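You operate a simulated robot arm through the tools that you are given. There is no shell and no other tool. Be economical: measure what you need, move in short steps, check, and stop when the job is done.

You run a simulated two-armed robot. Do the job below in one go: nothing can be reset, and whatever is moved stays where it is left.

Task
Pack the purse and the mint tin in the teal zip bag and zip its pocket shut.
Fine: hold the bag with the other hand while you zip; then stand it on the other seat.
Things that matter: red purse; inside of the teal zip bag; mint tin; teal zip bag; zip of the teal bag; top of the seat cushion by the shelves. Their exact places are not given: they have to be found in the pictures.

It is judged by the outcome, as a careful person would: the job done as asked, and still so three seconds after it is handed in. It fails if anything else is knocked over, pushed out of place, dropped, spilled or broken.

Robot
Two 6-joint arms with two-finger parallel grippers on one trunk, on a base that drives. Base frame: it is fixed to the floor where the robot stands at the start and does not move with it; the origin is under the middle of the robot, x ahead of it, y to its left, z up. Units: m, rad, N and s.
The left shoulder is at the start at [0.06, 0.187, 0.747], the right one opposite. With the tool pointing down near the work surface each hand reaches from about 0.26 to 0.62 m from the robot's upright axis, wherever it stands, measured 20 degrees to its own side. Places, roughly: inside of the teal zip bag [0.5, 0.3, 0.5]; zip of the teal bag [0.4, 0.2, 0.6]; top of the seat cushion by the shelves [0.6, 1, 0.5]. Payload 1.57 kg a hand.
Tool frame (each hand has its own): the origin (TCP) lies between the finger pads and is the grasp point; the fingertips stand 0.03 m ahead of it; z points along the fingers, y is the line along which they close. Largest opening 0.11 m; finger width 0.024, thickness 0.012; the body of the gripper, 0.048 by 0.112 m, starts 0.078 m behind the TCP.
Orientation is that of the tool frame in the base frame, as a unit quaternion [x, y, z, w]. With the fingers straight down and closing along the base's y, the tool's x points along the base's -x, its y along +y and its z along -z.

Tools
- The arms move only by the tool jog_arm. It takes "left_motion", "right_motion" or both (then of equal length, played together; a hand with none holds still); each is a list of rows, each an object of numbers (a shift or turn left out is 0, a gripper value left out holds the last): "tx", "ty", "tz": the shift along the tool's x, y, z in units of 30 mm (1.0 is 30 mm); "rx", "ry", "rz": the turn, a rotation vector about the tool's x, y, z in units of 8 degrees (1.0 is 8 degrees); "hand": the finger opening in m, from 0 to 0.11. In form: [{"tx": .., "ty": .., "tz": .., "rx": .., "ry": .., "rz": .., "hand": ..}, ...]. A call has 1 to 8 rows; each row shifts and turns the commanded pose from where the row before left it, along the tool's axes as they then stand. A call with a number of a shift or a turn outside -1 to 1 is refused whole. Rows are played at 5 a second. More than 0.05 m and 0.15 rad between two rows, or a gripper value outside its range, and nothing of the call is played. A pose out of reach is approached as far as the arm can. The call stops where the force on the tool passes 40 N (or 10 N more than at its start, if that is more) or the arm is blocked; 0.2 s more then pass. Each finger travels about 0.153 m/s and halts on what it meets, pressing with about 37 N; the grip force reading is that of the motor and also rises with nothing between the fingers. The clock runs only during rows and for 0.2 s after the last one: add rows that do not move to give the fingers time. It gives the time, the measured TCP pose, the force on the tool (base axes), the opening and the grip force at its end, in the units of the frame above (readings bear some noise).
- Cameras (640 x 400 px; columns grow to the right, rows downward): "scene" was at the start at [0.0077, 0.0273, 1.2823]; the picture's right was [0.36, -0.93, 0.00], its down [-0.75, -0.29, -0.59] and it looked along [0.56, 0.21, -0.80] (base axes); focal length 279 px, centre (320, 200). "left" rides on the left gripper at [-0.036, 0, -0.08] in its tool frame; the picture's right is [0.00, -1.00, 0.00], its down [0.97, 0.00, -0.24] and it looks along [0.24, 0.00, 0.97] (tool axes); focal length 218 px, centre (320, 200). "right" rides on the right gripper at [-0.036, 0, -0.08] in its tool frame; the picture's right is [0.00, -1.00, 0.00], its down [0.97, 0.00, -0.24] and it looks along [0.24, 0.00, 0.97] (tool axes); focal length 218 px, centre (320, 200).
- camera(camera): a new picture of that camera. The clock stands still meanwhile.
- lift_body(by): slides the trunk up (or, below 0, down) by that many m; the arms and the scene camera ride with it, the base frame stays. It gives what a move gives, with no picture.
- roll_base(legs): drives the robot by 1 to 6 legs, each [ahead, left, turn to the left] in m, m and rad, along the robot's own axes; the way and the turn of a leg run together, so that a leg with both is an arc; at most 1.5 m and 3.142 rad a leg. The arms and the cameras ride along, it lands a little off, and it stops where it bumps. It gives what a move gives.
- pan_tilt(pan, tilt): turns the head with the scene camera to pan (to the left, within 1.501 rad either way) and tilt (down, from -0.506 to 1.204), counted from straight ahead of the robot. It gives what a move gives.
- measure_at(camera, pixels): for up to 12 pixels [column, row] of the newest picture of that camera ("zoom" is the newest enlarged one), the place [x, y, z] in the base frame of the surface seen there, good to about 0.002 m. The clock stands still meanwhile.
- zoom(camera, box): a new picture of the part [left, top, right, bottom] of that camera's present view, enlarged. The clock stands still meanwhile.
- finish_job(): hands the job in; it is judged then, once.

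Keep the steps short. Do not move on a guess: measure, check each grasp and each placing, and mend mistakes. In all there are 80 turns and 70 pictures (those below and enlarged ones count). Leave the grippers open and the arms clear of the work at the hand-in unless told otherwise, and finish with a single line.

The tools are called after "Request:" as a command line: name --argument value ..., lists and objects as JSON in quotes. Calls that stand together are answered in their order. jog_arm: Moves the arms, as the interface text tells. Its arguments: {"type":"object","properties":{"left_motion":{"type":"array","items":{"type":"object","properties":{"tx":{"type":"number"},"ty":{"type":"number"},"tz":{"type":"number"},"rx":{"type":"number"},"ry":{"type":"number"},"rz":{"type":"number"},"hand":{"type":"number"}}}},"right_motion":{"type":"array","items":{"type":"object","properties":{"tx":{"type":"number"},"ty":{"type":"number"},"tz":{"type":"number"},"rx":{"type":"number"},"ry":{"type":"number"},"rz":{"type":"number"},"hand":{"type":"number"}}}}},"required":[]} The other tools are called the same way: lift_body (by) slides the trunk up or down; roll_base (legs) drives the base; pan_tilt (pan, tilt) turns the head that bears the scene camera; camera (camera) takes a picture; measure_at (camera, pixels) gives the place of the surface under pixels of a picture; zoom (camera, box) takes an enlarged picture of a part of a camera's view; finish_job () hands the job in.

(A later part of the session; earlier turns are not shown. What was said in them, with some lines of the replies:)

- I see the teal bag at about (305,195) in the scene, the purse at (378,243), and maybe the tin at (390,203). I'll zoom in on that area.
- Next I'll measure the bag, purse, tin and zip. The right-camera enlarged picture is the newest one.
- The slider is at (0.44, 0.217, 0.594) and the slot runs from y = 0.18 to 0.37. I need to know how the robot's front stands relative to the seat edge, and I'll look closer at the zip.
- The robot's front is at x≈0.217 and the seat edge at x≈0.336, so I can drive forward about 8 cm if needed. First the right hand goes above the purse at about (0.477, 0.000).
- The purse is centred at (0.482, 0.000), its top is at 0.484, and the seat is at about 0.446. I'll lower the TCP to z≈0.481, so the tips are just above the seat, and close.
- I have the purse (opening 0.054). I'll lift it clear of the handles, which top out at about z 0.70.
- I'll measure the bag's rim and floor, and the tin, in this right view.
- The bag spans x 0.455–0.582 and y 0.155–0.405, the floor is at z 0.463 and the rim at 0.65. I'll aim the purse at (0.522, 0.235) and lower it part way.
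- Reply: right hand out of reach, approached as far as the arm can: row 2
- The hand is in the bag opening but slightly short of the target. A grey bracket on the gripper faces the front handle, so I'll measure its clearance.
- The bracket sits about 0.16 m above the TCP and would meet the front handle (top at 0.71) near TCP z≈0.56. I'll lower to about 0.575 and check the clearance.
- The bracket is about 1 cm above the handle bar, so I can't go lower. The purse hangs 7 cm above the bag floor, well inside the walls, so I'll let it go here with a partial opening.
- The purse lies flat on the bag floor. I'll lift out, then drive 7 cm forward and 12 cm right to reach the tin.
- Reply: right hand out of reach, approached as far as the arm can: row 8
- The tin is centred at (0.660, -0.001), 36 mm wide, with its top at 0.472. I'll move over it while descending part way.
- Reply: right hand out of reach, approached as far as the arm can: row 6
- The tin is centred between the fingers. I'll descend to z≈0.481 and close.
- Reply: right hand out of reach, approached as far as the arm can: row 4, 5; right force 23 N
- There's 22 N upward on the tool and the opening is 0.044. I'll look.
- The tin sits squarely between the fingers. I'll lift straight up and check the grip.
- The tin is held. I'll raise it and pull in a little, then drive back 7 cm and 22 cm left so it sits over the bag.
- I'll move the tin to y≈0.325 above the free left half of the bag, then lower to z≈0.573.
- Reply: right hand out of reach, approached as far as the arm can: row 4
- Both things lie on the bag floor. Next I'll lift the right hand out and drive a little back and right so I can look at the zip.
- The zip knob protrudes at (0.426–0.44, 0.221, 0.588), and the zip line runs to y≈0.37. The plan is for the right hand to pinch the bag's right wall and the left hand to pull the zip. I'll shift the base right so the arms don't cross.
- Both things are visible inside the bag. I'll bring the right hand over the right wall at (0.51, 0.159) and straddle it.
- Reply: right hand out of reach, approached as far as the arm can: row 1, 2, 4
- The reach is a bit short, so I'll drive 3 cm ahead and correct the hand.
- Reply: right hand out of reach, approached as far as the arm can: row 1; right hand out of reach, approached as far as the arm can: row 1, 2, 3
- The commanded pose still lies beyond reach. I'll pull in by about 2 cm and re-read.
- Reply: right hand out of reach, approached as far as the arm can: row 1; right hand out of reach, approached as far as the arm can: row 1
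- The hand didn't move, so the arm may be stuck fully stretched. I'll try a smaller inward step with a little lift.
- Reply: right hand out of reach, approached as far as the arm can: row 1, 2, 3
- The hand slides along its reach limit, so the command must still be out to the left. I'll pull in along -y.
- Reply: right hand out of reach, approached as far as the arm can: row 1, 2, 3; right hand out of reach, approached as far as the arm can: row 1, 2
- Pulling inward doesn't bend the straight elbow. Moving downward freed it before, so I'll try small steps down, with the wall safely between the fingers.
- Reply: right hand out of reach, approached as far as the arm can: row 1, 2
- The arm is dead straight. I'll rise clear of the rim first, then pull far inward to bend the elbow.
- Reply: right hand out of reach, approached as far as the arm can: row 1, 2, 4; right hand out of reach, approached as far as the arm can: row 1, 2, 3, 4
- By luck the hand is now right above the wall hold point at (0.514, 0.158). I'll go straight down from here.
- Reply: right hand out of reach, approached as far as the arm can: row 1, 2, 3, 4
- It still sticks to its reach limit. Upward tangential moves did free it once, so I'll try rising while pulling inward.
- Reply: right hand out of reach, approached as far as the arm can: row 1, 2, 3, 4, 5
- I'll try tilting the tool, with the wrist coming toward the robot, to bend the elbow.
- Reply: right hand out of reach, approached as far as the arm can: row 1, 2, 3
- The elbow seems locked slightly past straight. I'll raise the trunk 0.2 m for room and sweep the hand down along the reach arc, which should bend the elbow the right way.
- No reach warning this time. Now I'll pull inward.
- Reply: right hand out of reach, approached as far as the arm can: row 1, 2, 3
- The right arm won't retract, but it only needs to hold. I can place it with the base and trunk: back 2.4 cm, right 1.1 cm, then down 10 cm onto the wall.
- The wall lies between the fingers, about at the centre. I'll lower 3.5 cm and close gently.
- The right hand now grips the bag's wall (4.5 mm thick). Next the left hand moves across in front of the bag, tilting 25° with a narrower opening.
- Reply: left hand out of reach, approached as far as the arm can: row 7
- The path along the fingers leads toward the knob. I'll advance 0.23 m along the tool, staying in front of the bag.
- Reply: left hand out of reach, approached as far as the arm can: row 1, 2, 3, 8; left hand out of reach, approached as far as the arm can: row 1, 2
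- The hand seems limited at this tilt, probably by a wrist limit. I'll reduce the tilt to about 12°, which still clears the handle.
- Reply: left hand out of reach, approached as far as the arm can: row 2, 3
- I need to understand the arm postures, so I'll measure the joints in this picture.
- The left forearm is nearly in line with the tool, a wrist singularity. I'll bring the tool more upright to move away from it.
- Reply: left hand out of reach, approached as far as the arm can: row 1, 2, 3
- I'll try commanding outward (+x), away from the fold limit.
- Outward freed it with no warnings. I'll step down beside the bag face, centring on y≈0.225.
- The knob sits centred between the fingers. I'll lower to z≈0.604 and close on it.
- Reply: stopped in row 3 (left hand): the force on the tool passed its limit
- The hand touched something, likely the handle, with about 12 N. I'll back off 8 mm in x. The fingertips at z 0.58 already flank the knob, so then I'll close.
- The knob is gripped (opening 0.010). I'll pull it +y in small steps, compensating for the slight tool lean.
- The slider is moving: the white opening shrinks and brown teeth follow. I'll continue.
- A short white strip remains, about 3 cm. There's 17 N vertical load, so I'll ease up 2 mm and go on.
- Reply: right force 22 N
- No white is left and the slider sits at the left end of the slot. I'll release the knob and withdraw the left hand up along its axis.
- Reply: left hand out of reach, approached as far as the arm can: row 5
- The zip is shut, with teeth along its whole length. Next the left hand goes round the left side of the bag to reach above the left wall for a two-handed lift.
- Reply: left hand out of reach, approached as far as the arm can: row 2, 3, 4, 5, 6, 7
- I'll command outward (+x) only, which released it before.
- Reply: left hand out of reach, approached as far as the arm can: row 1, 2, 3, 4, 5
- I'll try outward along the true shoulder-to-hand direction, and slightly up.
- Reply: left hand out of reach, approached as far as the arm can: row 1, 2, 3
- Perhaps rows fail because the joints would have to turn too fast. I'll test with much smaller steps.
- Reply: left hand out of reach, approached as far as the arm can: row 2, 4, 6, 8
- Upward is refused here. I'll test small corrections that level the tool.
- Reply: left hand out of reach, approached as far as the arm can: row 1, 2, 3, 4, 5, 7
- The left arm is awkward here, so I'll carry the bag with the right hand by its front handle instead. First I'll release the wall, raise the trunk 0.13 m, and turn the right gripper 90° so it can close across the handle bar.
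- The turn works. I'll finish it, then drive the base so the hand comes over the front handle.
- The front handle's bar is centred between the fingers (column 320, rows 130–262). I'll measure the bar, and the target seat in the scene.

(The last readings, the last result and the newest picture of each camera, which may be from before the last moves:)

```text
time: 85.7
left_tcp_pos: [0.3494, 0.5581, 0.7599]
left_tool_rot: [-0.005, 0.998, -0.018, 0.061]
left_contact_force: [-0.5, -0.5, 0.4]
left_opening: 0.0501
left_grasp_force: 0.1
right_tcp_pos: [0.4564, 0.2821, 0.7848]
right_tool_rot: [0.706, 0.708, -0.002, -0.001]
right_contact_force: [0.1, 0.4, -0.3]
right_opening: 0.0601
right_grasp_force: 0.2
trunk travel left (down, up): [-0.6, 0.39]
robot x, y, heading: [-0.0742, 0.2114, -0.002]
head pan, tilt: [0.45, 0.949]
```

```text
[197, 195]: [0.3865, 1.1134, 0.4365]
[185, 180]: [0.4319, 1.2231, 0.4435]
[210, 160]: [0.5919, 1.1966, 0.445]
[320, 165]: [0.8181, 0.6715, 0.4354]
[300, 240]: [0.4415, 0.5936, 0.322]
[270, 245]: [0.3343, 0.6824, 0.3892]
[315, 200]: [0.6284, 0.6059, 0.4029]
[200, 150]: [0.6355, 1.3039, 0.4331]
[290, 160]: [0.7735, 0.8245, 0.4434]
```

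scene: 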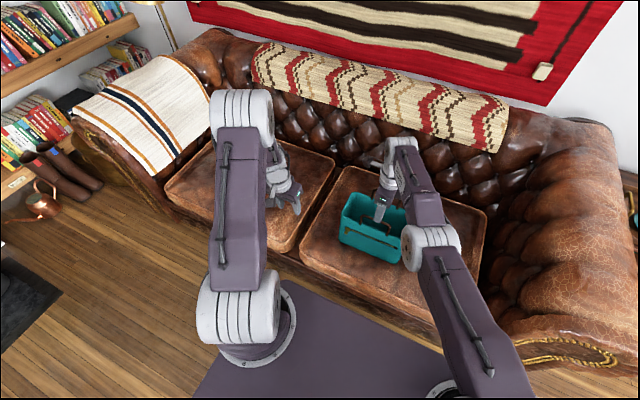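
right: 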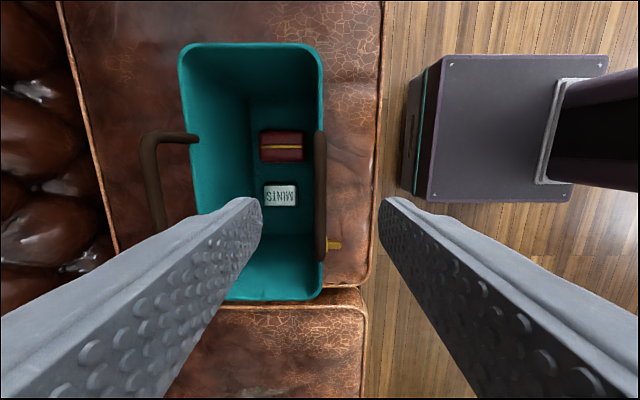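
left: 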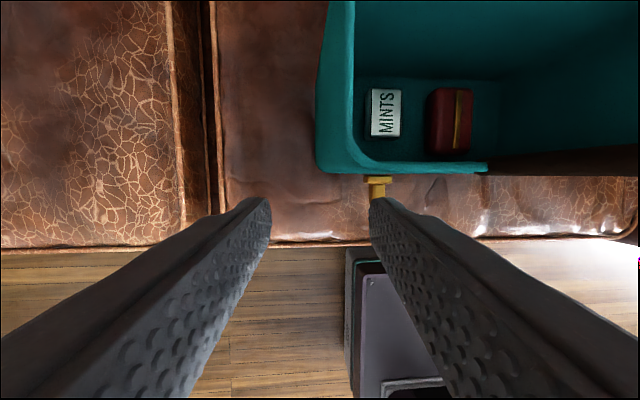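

The bar is at (0.456, 0.280, top 0.710). The other cushion spans y≈0.62–1.25 at z≈0.445. I'll lower 8 cm and close on the bar.

Request:
lift_body --by -0.083

Request:
jog_arm --right_motion '[{"hand": 0.03}, {"hand": 0.01}, {"hand": 0.0}, {}]'

Request:
lift_body --by 0.02

Request:
zoom --camera "scene" --box '[300, 130, 460, 280]'

```text
time: 86.9
left_tcp_pos: [0.3486, 0.559, 0.6768]
left_tool_rot: [-0.005, 0.998, -0.018, 0.061]
left_contact_force: [0.0, 0.6, 0.0]
left_opening: 0.0501
left_grasp_force: 0.0
right_tcp_pos: [0.4556, 0.2807, 0.702]
right_tool_rot: [0.706, 0.708, -0.003, 0.0]
right_contact_force: [-0.1, -0.6, 0.2]
right_opening: 0.0599
right_grasp_force: 0.0
trunk travel left (down, up): [-0.517, 0.473]
robot x, y, heading: [-0.0763, 0.2103, 0.001]
head pan, tilt: [0.45, 0.949]
```

```text
time: 87.9
left_tcp_pos: [0.3494, 0.5591, 0.6763]
left_tool_rot: [-0.005, 0.998, -0.018, 0.061]
left_contact_force: [-0.4, 0.1, -0.3]
left_opening: 0.0498
left_grasp_force: 0.0
right_tcp_pos: [0.4558, 0.2804, 0.7024]
right_tool_rot: [0.706, 0.708, -0.003, 0.0]
right_contact_force: [-0.6, -0.5, 0.0]
right_opening: 0.0097
right_grasp_force: 27.8
trunk travel left (down, up): [-0.517, 0.473]
robot x, y, heading: [-0.0736, 0.2096, 0.002]
head pan, tilt: [0.45, 0.949]
```

```text
time: 88.6
left_tcp_pos: [0.3495, 0.5588, 0.6962]
left_tool_rot: [-0.005, 0.998, -0.018, 0.06]
left_contact_force: [-0.3, 0.2, -0.7]
left_opening: 0.05
left_grasp_force: 0.0
right_tcp_pos: [0.4565, 0.2815, 0.7213]
right_tool_rot: [0.706, 0.708, -0.003, -0.001]
right_contact_force: [-0.1, 1.0, -3.4]
right_opening: 0.0095
right_grasp_force: 27.7
trunk travel left (down, up): [-0.537, 0.453]
robot x, y, heading: [-0.076, 0.2098, 0.005]
head pan, tilt: [0.45, 0.949]
```

```text
2.67 times, centred on (380, 205) of scene
```

zoom: 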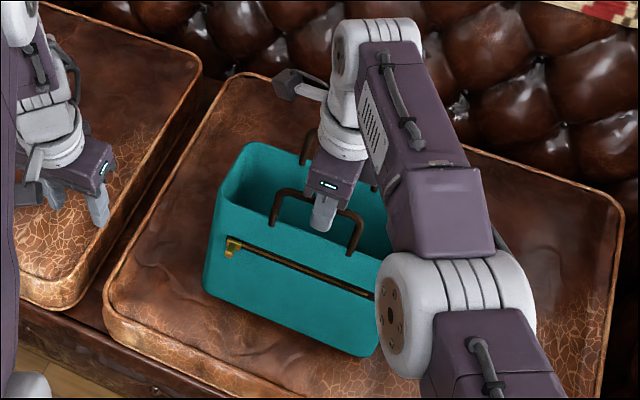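

I have the handle and the load is only about 3.4 N. I'll lift 9 cm more and check how the bag hangs.

Request:
lift_body --by 0.09

Request:
camera --camera "right"

Request:
zoom --camera "scene" --box '[300, 130, 460, 280]'

```text
time: 89.8
left_tcp_pos: [0.3501, 0.5576, 0.7862]
left_tool_rot: [-0.005, 0.998, -0.018, 0.061]
left_contact_force: [0.4, -0.8, -0.3]
left_opening: 0.0502
left_grasp_force: 0.1
right_tcp_pos: [0.4568, 0.2811, 0.8125]
right_tool_rot: [0.707, 0.708, -0.003, 0.0]
right_contact_force: [0.5, -0.3, -3.7]
right_opening: 0.0095
right_grasp_force: 27.5
trunk travel left (down, up): [-0.627, 0.363]
robot x, y, heading: [-0.0751, 0.214, 0.002]
head pan, tilt: [0.45, 0.949]
```

```text
17 pictures are left
```

right: 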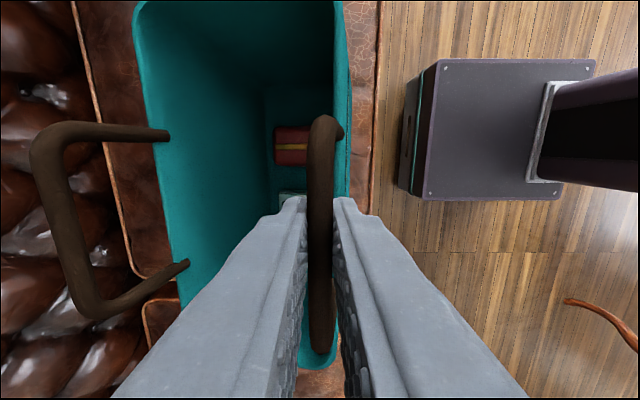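

```text
2.67 times, centred on (380, 205) of scene
```

zoom: 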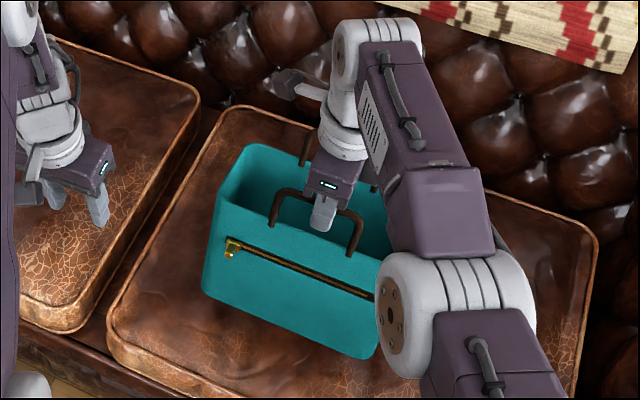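

The bag hangs nearly level, about 10 cm above the seat, with the contents inside. I'll drive 0.57 m left and then 5 cm ahead.

Request:
roll_base --legs '[[0, 0.3, 0], [0, 0.27, 0], [0.05, 0, 0]]'

Request:
camera --camera "scene"

Request:
camera --camera "right"

```text
time: 93.9
left_tcp_pos: [0.3991, 1.1273, 0.7871]
left_tool_rot: [-0.005, 0.998, -0.018, 0.06]
left_contact_force: [-0.3, -1.1, -1.1]
left_opening: 0.0502
left_grasp_force: 0.1
right_tcp_pos: [0.5055, 0.85, 0.8116]
right_tool_rot: [0.707, 0.707, -0.003, 0.0]
right_contact_force: [0.1, 1.4, -4.6]
right_opening: 0.0093
right_grasp_force: 28.1
trunk travel left (down, up): [-0.627, 0.363]
robot x, y, heading: [-0.0237, 0.7794, 0.002]
head pan, tilt: [0.45, 0.949]
```

```text
15 pictures are left
```

scene: 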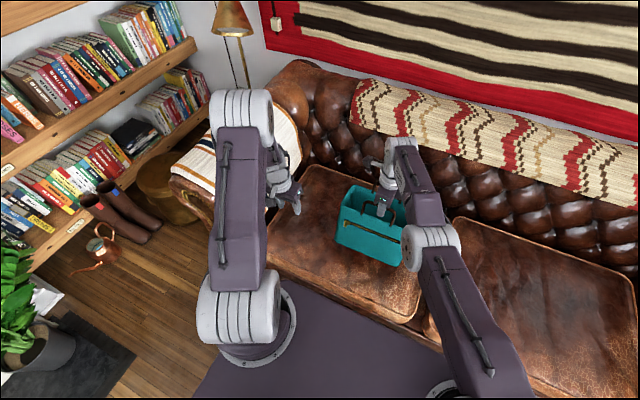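

```text
14 pictures are left
```

right: 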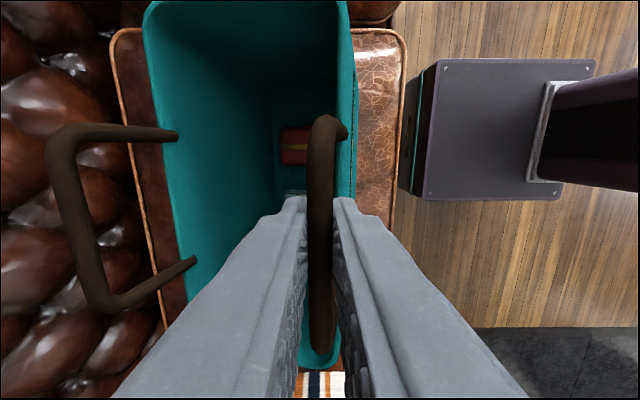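

The bag is over the other cushion (y 0.725–0.975, x 0.505–0.63). I'll lower 10 cm, then creep.

Request:
lift_body --by -0.1

Request:
lift_body --by -0.009

Request:
zoom --camera "scene" --box '[300, 130, 460, 280]'

```text
time: 95.1
left_tcp_pos: [0.3997, 1.1259, 0.6924]
left_tool_rot: [-0.004, 0.998, -0.018, 0.062]
left_contact_force: [0.6, 0.2, -0.1]
left_opening: 0.0501
left_grasp_force: 0.0
right_tcp_pos: [0.5081, 0.8485, 0.724]
right_tool_rot: [0.708, 0.707, 0.002, 0.001]
right_contact_force: [-4.8, -4.1, 18.0]
right_opening: 0.0096
right_grasp_force: 27.8
trunk travel left (down, up): [-0.532, 0.458]
robot x, y, heading: [-0.0191, 0.7802, -0.005]
head pan, tilt: [0.45, 0.949]
stopped: the force on the tool passed its limit (the readings are from after the stop); the commanded pose is now the measured one
```

```text
time: 95.5
left_tcp_pos: [0.3981, 1.1258, 0.6868]
left_tool_rot: [-0.003, 0.998, -0.017, 0.063]
left_contact_force: [0.1, 0.2, 0.1]
left_opening: 0.0502
left_grasp_force: 0.1
right_tcp_pos: [0.5089, 0.8505, 0.7251]
right_tool_rot: [0.708, 0.706, 0.006, 0.005]
right_contact_force: [-8.3, -4.7, 31.5]
right_opening: 0.0094
right_grasp_force: 28.1
trunk travel left (down, up): [-0.526, 0.464]
robot x, y, heading: [-0.0227, 0.7792, -0.002]
head pan, tilt: [0.45, 0.949]
stopped: the force on the tool passed its limit (the readings are from after the stop); the commanded pose is now the measured one
```

```text
2.67 times, centred on (380, 205) of scene
```

zoom: 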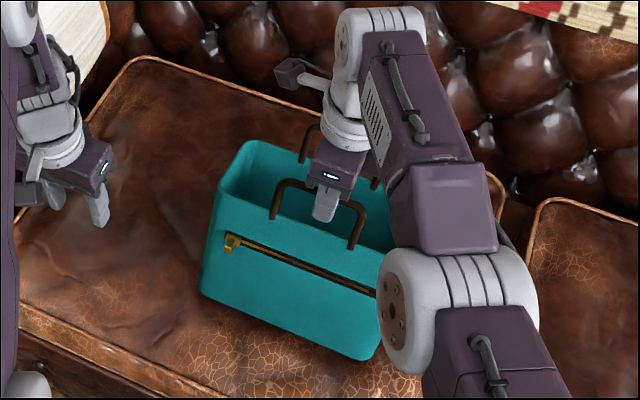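

The tilted bag's back edge touches the seat first, with about 31 N. I'll ease up slightly to unload, then open the fingers a little so the bag settles flat.

Request:
lift_body --by 0.006

Request:
jog_arm --right_motion '[{"hand": 0.011}, {"hand": 0.013}, {"hand": 0.016}, {}, {}]'

Request:
zoom --camera "scene" --box '[300, 130, 460, 280]'

```text
time: 96.1
left_tcp_pos: [0.3994, 1.127, 0.6908]
left_tool_rot: [-0.003, 0.998, -0.018, 0.062]
left_contact_force: [0.0, 0.1, 0.7]
left_opening: 0.0501
left_grasp_force: 0.1
right_tcp_pos: [0.5087, 0.8495, 0.7256]
right_tool_rot: [0.708, 0.707, 0.003, 0.001]
right_contact_force: [-1.4, -0.9, 0.7]
right_opening: 0.0096
right_grasp_force: 27.9
trunk travel left (down, up): [-0.532, 0.458]
robot x, y, heading: [-0.0222, 0.7812, -0.001]
head pan, tilt: [0.45, 0.949]
```

```text
time: 97.3
left_tcp_pos: [0.3997, 1.1278, 0.6915]
left_tool_rot: [-0.004, 0.998, -0.017, 0.06]
left_contact_force: [-1.2, 0.1, 0.0]
left_opening: 0.0501
left_grasp_force: 0.0
right_tcp_pos: [0.5096, 0.8503, 0.7267]
right_tool_rot: [0.707, 0.707, 0.004, 0.002]
right_contact_force: [0.1, 0.1, -0.5]
right_opening: 0.0167
right_grasp_force: 0.6
trunk travel left (down, up): [-0.532, 0.458]
robot x, y, heading: [-0.0267, 0.7796, 0.0]
head pan, tilt: [0.45, 0.949]
```

```text
2.67 times, centred on (380, 205) of scene
```

zoom: 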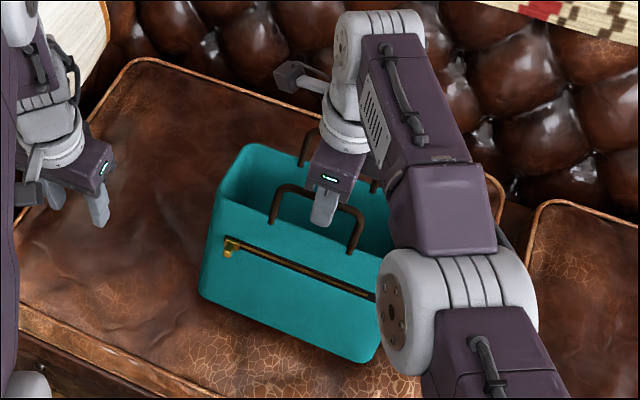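

The bag settled flat. I'll open the fingers wider, raise the trunk straight up, and check.

Request:
jog_arm --right_motion '[{"hand": 0.06}, {}, {}]'

Request:
lift_body --by 0.13

Request:
roll_base --legs '[[-0.3, 0, 0]]'

Request:
jog_arm --left_motion '[{"hand": 0.11}, {}, {}]' --right_motion '[{"hand": 0.11}, {}, {}]'

Request:
pan_tilt --pan 0.05 --tilt 0.75

Request:
camera --camera "scene"

```text
time: 98.1
left_tcp_pos: [0.3986, 1.1269, 0.6905]
left_tool_rot: [-0.005, 0.998, -0.017, 0.061]
left_contact_force: [0.4, 0.3, 0.4]
left_opening: 0.0499
left_grasp_force: 0.0
right_tcp_pos: [0.5094, 0.8493, 0.7264]
right_tool_rot: [0.708, 0.707, 0.004, 0.001]
right_contact_force: [-1.5, 0.4, -0.1]
right_opening: 0.0608
right_grasp_force: 0.4
trunk travel left (down, up): [-0.532, 0.458]
robot x, y, heading: [-0.0255, 0.7799, -0.004]
head pan, tilt: [0.45, 0.949]
```

```text
time: 99.6
left_tcp_pos: [0.3997, 1.1254, 0.8209]
left_tool_rot: [-0.004, 0.998, -0.018, 0.06]
left_contact_force: [0.1, 0.4, 0.2]
left_opening: 0.05
left_grasp_force: 0.0
right_tcp_pos: [0.5102, 0.8503, 0.8559]
right_tool_rot: [0.707, 0.708, 0.003, 0.002]
right_contact_force: [-0.6, 0.2, -0.4]
right_opening: 0.0598
right_grasp_force: 0.0
trunk travel left (down, up): [-0.662, 0.328]
robot x, y, heading: [-0.0295, 0.7801, -0.004]
head pan, tilt: [0.45, 0.949]
```

```text
time: 101.7
left_tcp_pos: [0.1012, 1.128, 0.8216]
left_tool_rot: [-0.003, 0.998, -0.018, 0.061]
left_contact_force: [0.0, 0.4, 0.1]
left_opening: 0.0501
left_grasp_force: 0.1
right_tcp_pos: [0.2101, 0.8498, 0.8556]
right_tool_rot: [0.707, 0.707, 0.003, 0.001]
right_contact_force: [-0.4, -0.2, -0.1]
right_opening: 0.06
right_grasp_force: 0.1
trunk travel left (down, up): [-0.662, 0.328]
robot x, y, heading: [-0.3223, 0.7816, 0.001]
head pan, tilt: [0.45, 0.949]
```

```text
time: 102.5
left_tcp_pos: [0.1009, 1.1269, 0.8227]
left_tool_rot: [-0.005, 0.998, -0.018, 0.06]
left_contact_force: [0.6, 0.2, -0.4]
left_opening: 0.1101
left_grasp_force: 0.1
right_tcp_pos: [0.2107, 0.8499, 0.8557]
right_tool_rot: [0.707, 0.707, 0.003, 0.001]
right_contact_force: [0.5, -0.3, -0.6]
right_opening: 0.1101
right_grasp_force: 0.2
trunk travel left (down, up): [-0.662, 0.328]
robot x, y, heading: [-0.3215, 0.777, 0.0]
head pan, tilt: [0.45, 0.949]
```

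```text
time: 103.3
left_tcp_pos: [0.1022, 1.1261, 0.8222]
left_tool_rot: [-0.004, 0.998, -0.017, 0.061]
left_contact_force: [0.4, 0.8, -0.5]
left_opening: 0.1099
left_grasp_force: 0.2
right_tcp_pos: [0.2116, 0.85, 0.8554]
right_tool_rot: [0.707, 0.707, 0.003, 0.002]
right_contact_force: [-0.4, -1.0, 0.8]
right_opening: 0.1101
right_grasp_force: 0.0
trunk travel left (down, up): [-0.662, 0.328]
robot x, y, heading: [-0.3223, 0.7787, 0.004]
head pan, tilt: [0.051, 0.75]
```

```text
11 pictures are left
```

scene: 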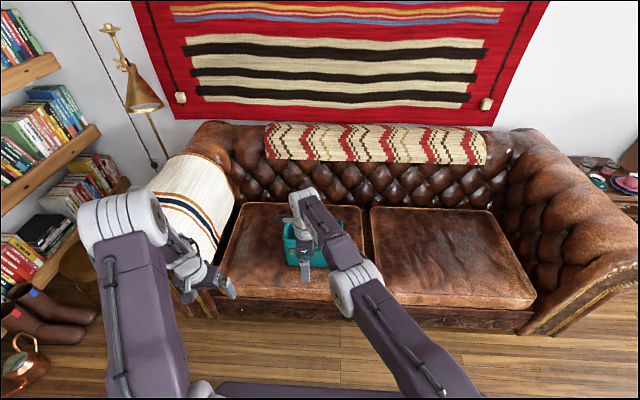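

Request:
zoom --camera "scene" --box '[250, 190, 370, 280]'

Request:
roll_base --legs '[[0, 0.18, 0]]'

Request:
pan_tilt --pan -0.1 --tilt 0.75

Request:
zoom --camera "scene" --box '[200, 150, 440, 310]'

```text
4.44 times, centred on (310, 235) of scene
```

zoom: 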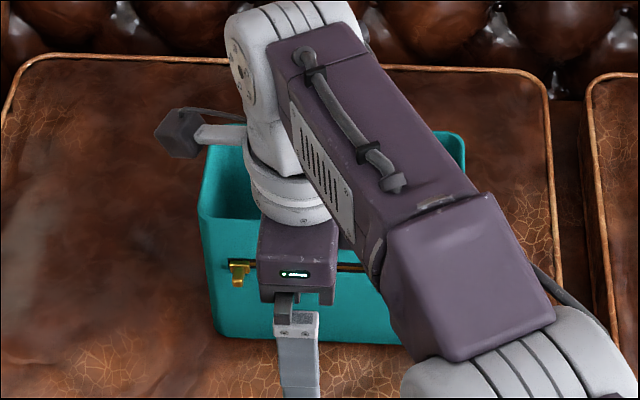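

```text
time: 104.9
left_tcp_pos: [0.1008, 1.3091, 0.822]
left_tool_rot: [-0.004, 0.998, -0.018, 0.06]
left_contact_force: [0.3, -0.4, 0.1]
left_opening: 0.1101
left_grasp_force: 0.0
right_tcp_pos: [0.2113, 1.0316, 0.8555]
right_tool_rot: [0.707, 0.707, 0.004, 0.003]
right_contact_force: [-0.2, 0.5, 0.6]
right_opening: 0.1097
right_grasp_force: 0.0
trunk travel left (down, up): [-0.662, 0.328]
robot x, y, heading: [-0.3243, 0.9635, 0.0]
head pan, tilt: [0.051, 0.75]
```

```text
time: 105.6
left_tcp_pos: [0.1002, 1.3088, 0.8218]
left_tool_rot: [-0.004, 0.998, -0.018, 0.06]
left_contact_force: [-0.5, 0.4, 0.0]
left_opening: 0.1096
left_grasp_force: 0.1
right_tcp_pos: [0.2113, 1.0329, 0.8567]
right_tool_rot: [0.707, 0.707, 0.003, 0.003]
right_contact_force: [0.4, 0.5, -0.2]
right_opening: 0.1101
right_grasp_force: 0.0
trunk travel left (down, up): [-0.662, 0.328]
robot x, y, heading: [-0.3246, 0.9611, 0.003]
head pan, tilt: [-0.099, 0.75]
```

```text
2.50 times, centred on (320, 230) of scene
```

zoom: 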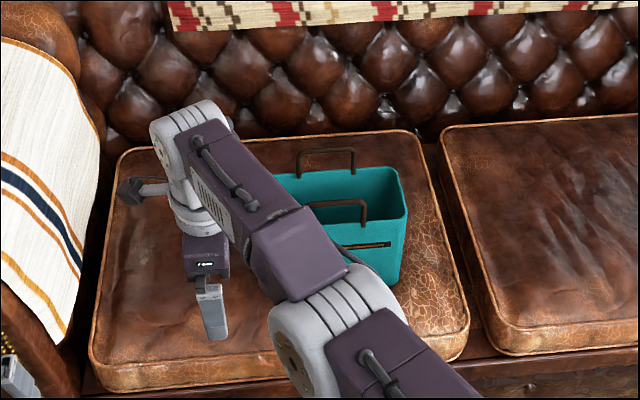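

The bag stands upright on the cushion by the shelves, with the zip slider at its closed end. The grippers are open and clear, so I'm handing in.

Request:
finish_job

```text
The job is handed in.
```

The purse and mint tin are in the teal bag, its pocket is zipped shut, and it stands upright on the seat by the shelves; both were released about 7 cm above the bag floor and landed flat.
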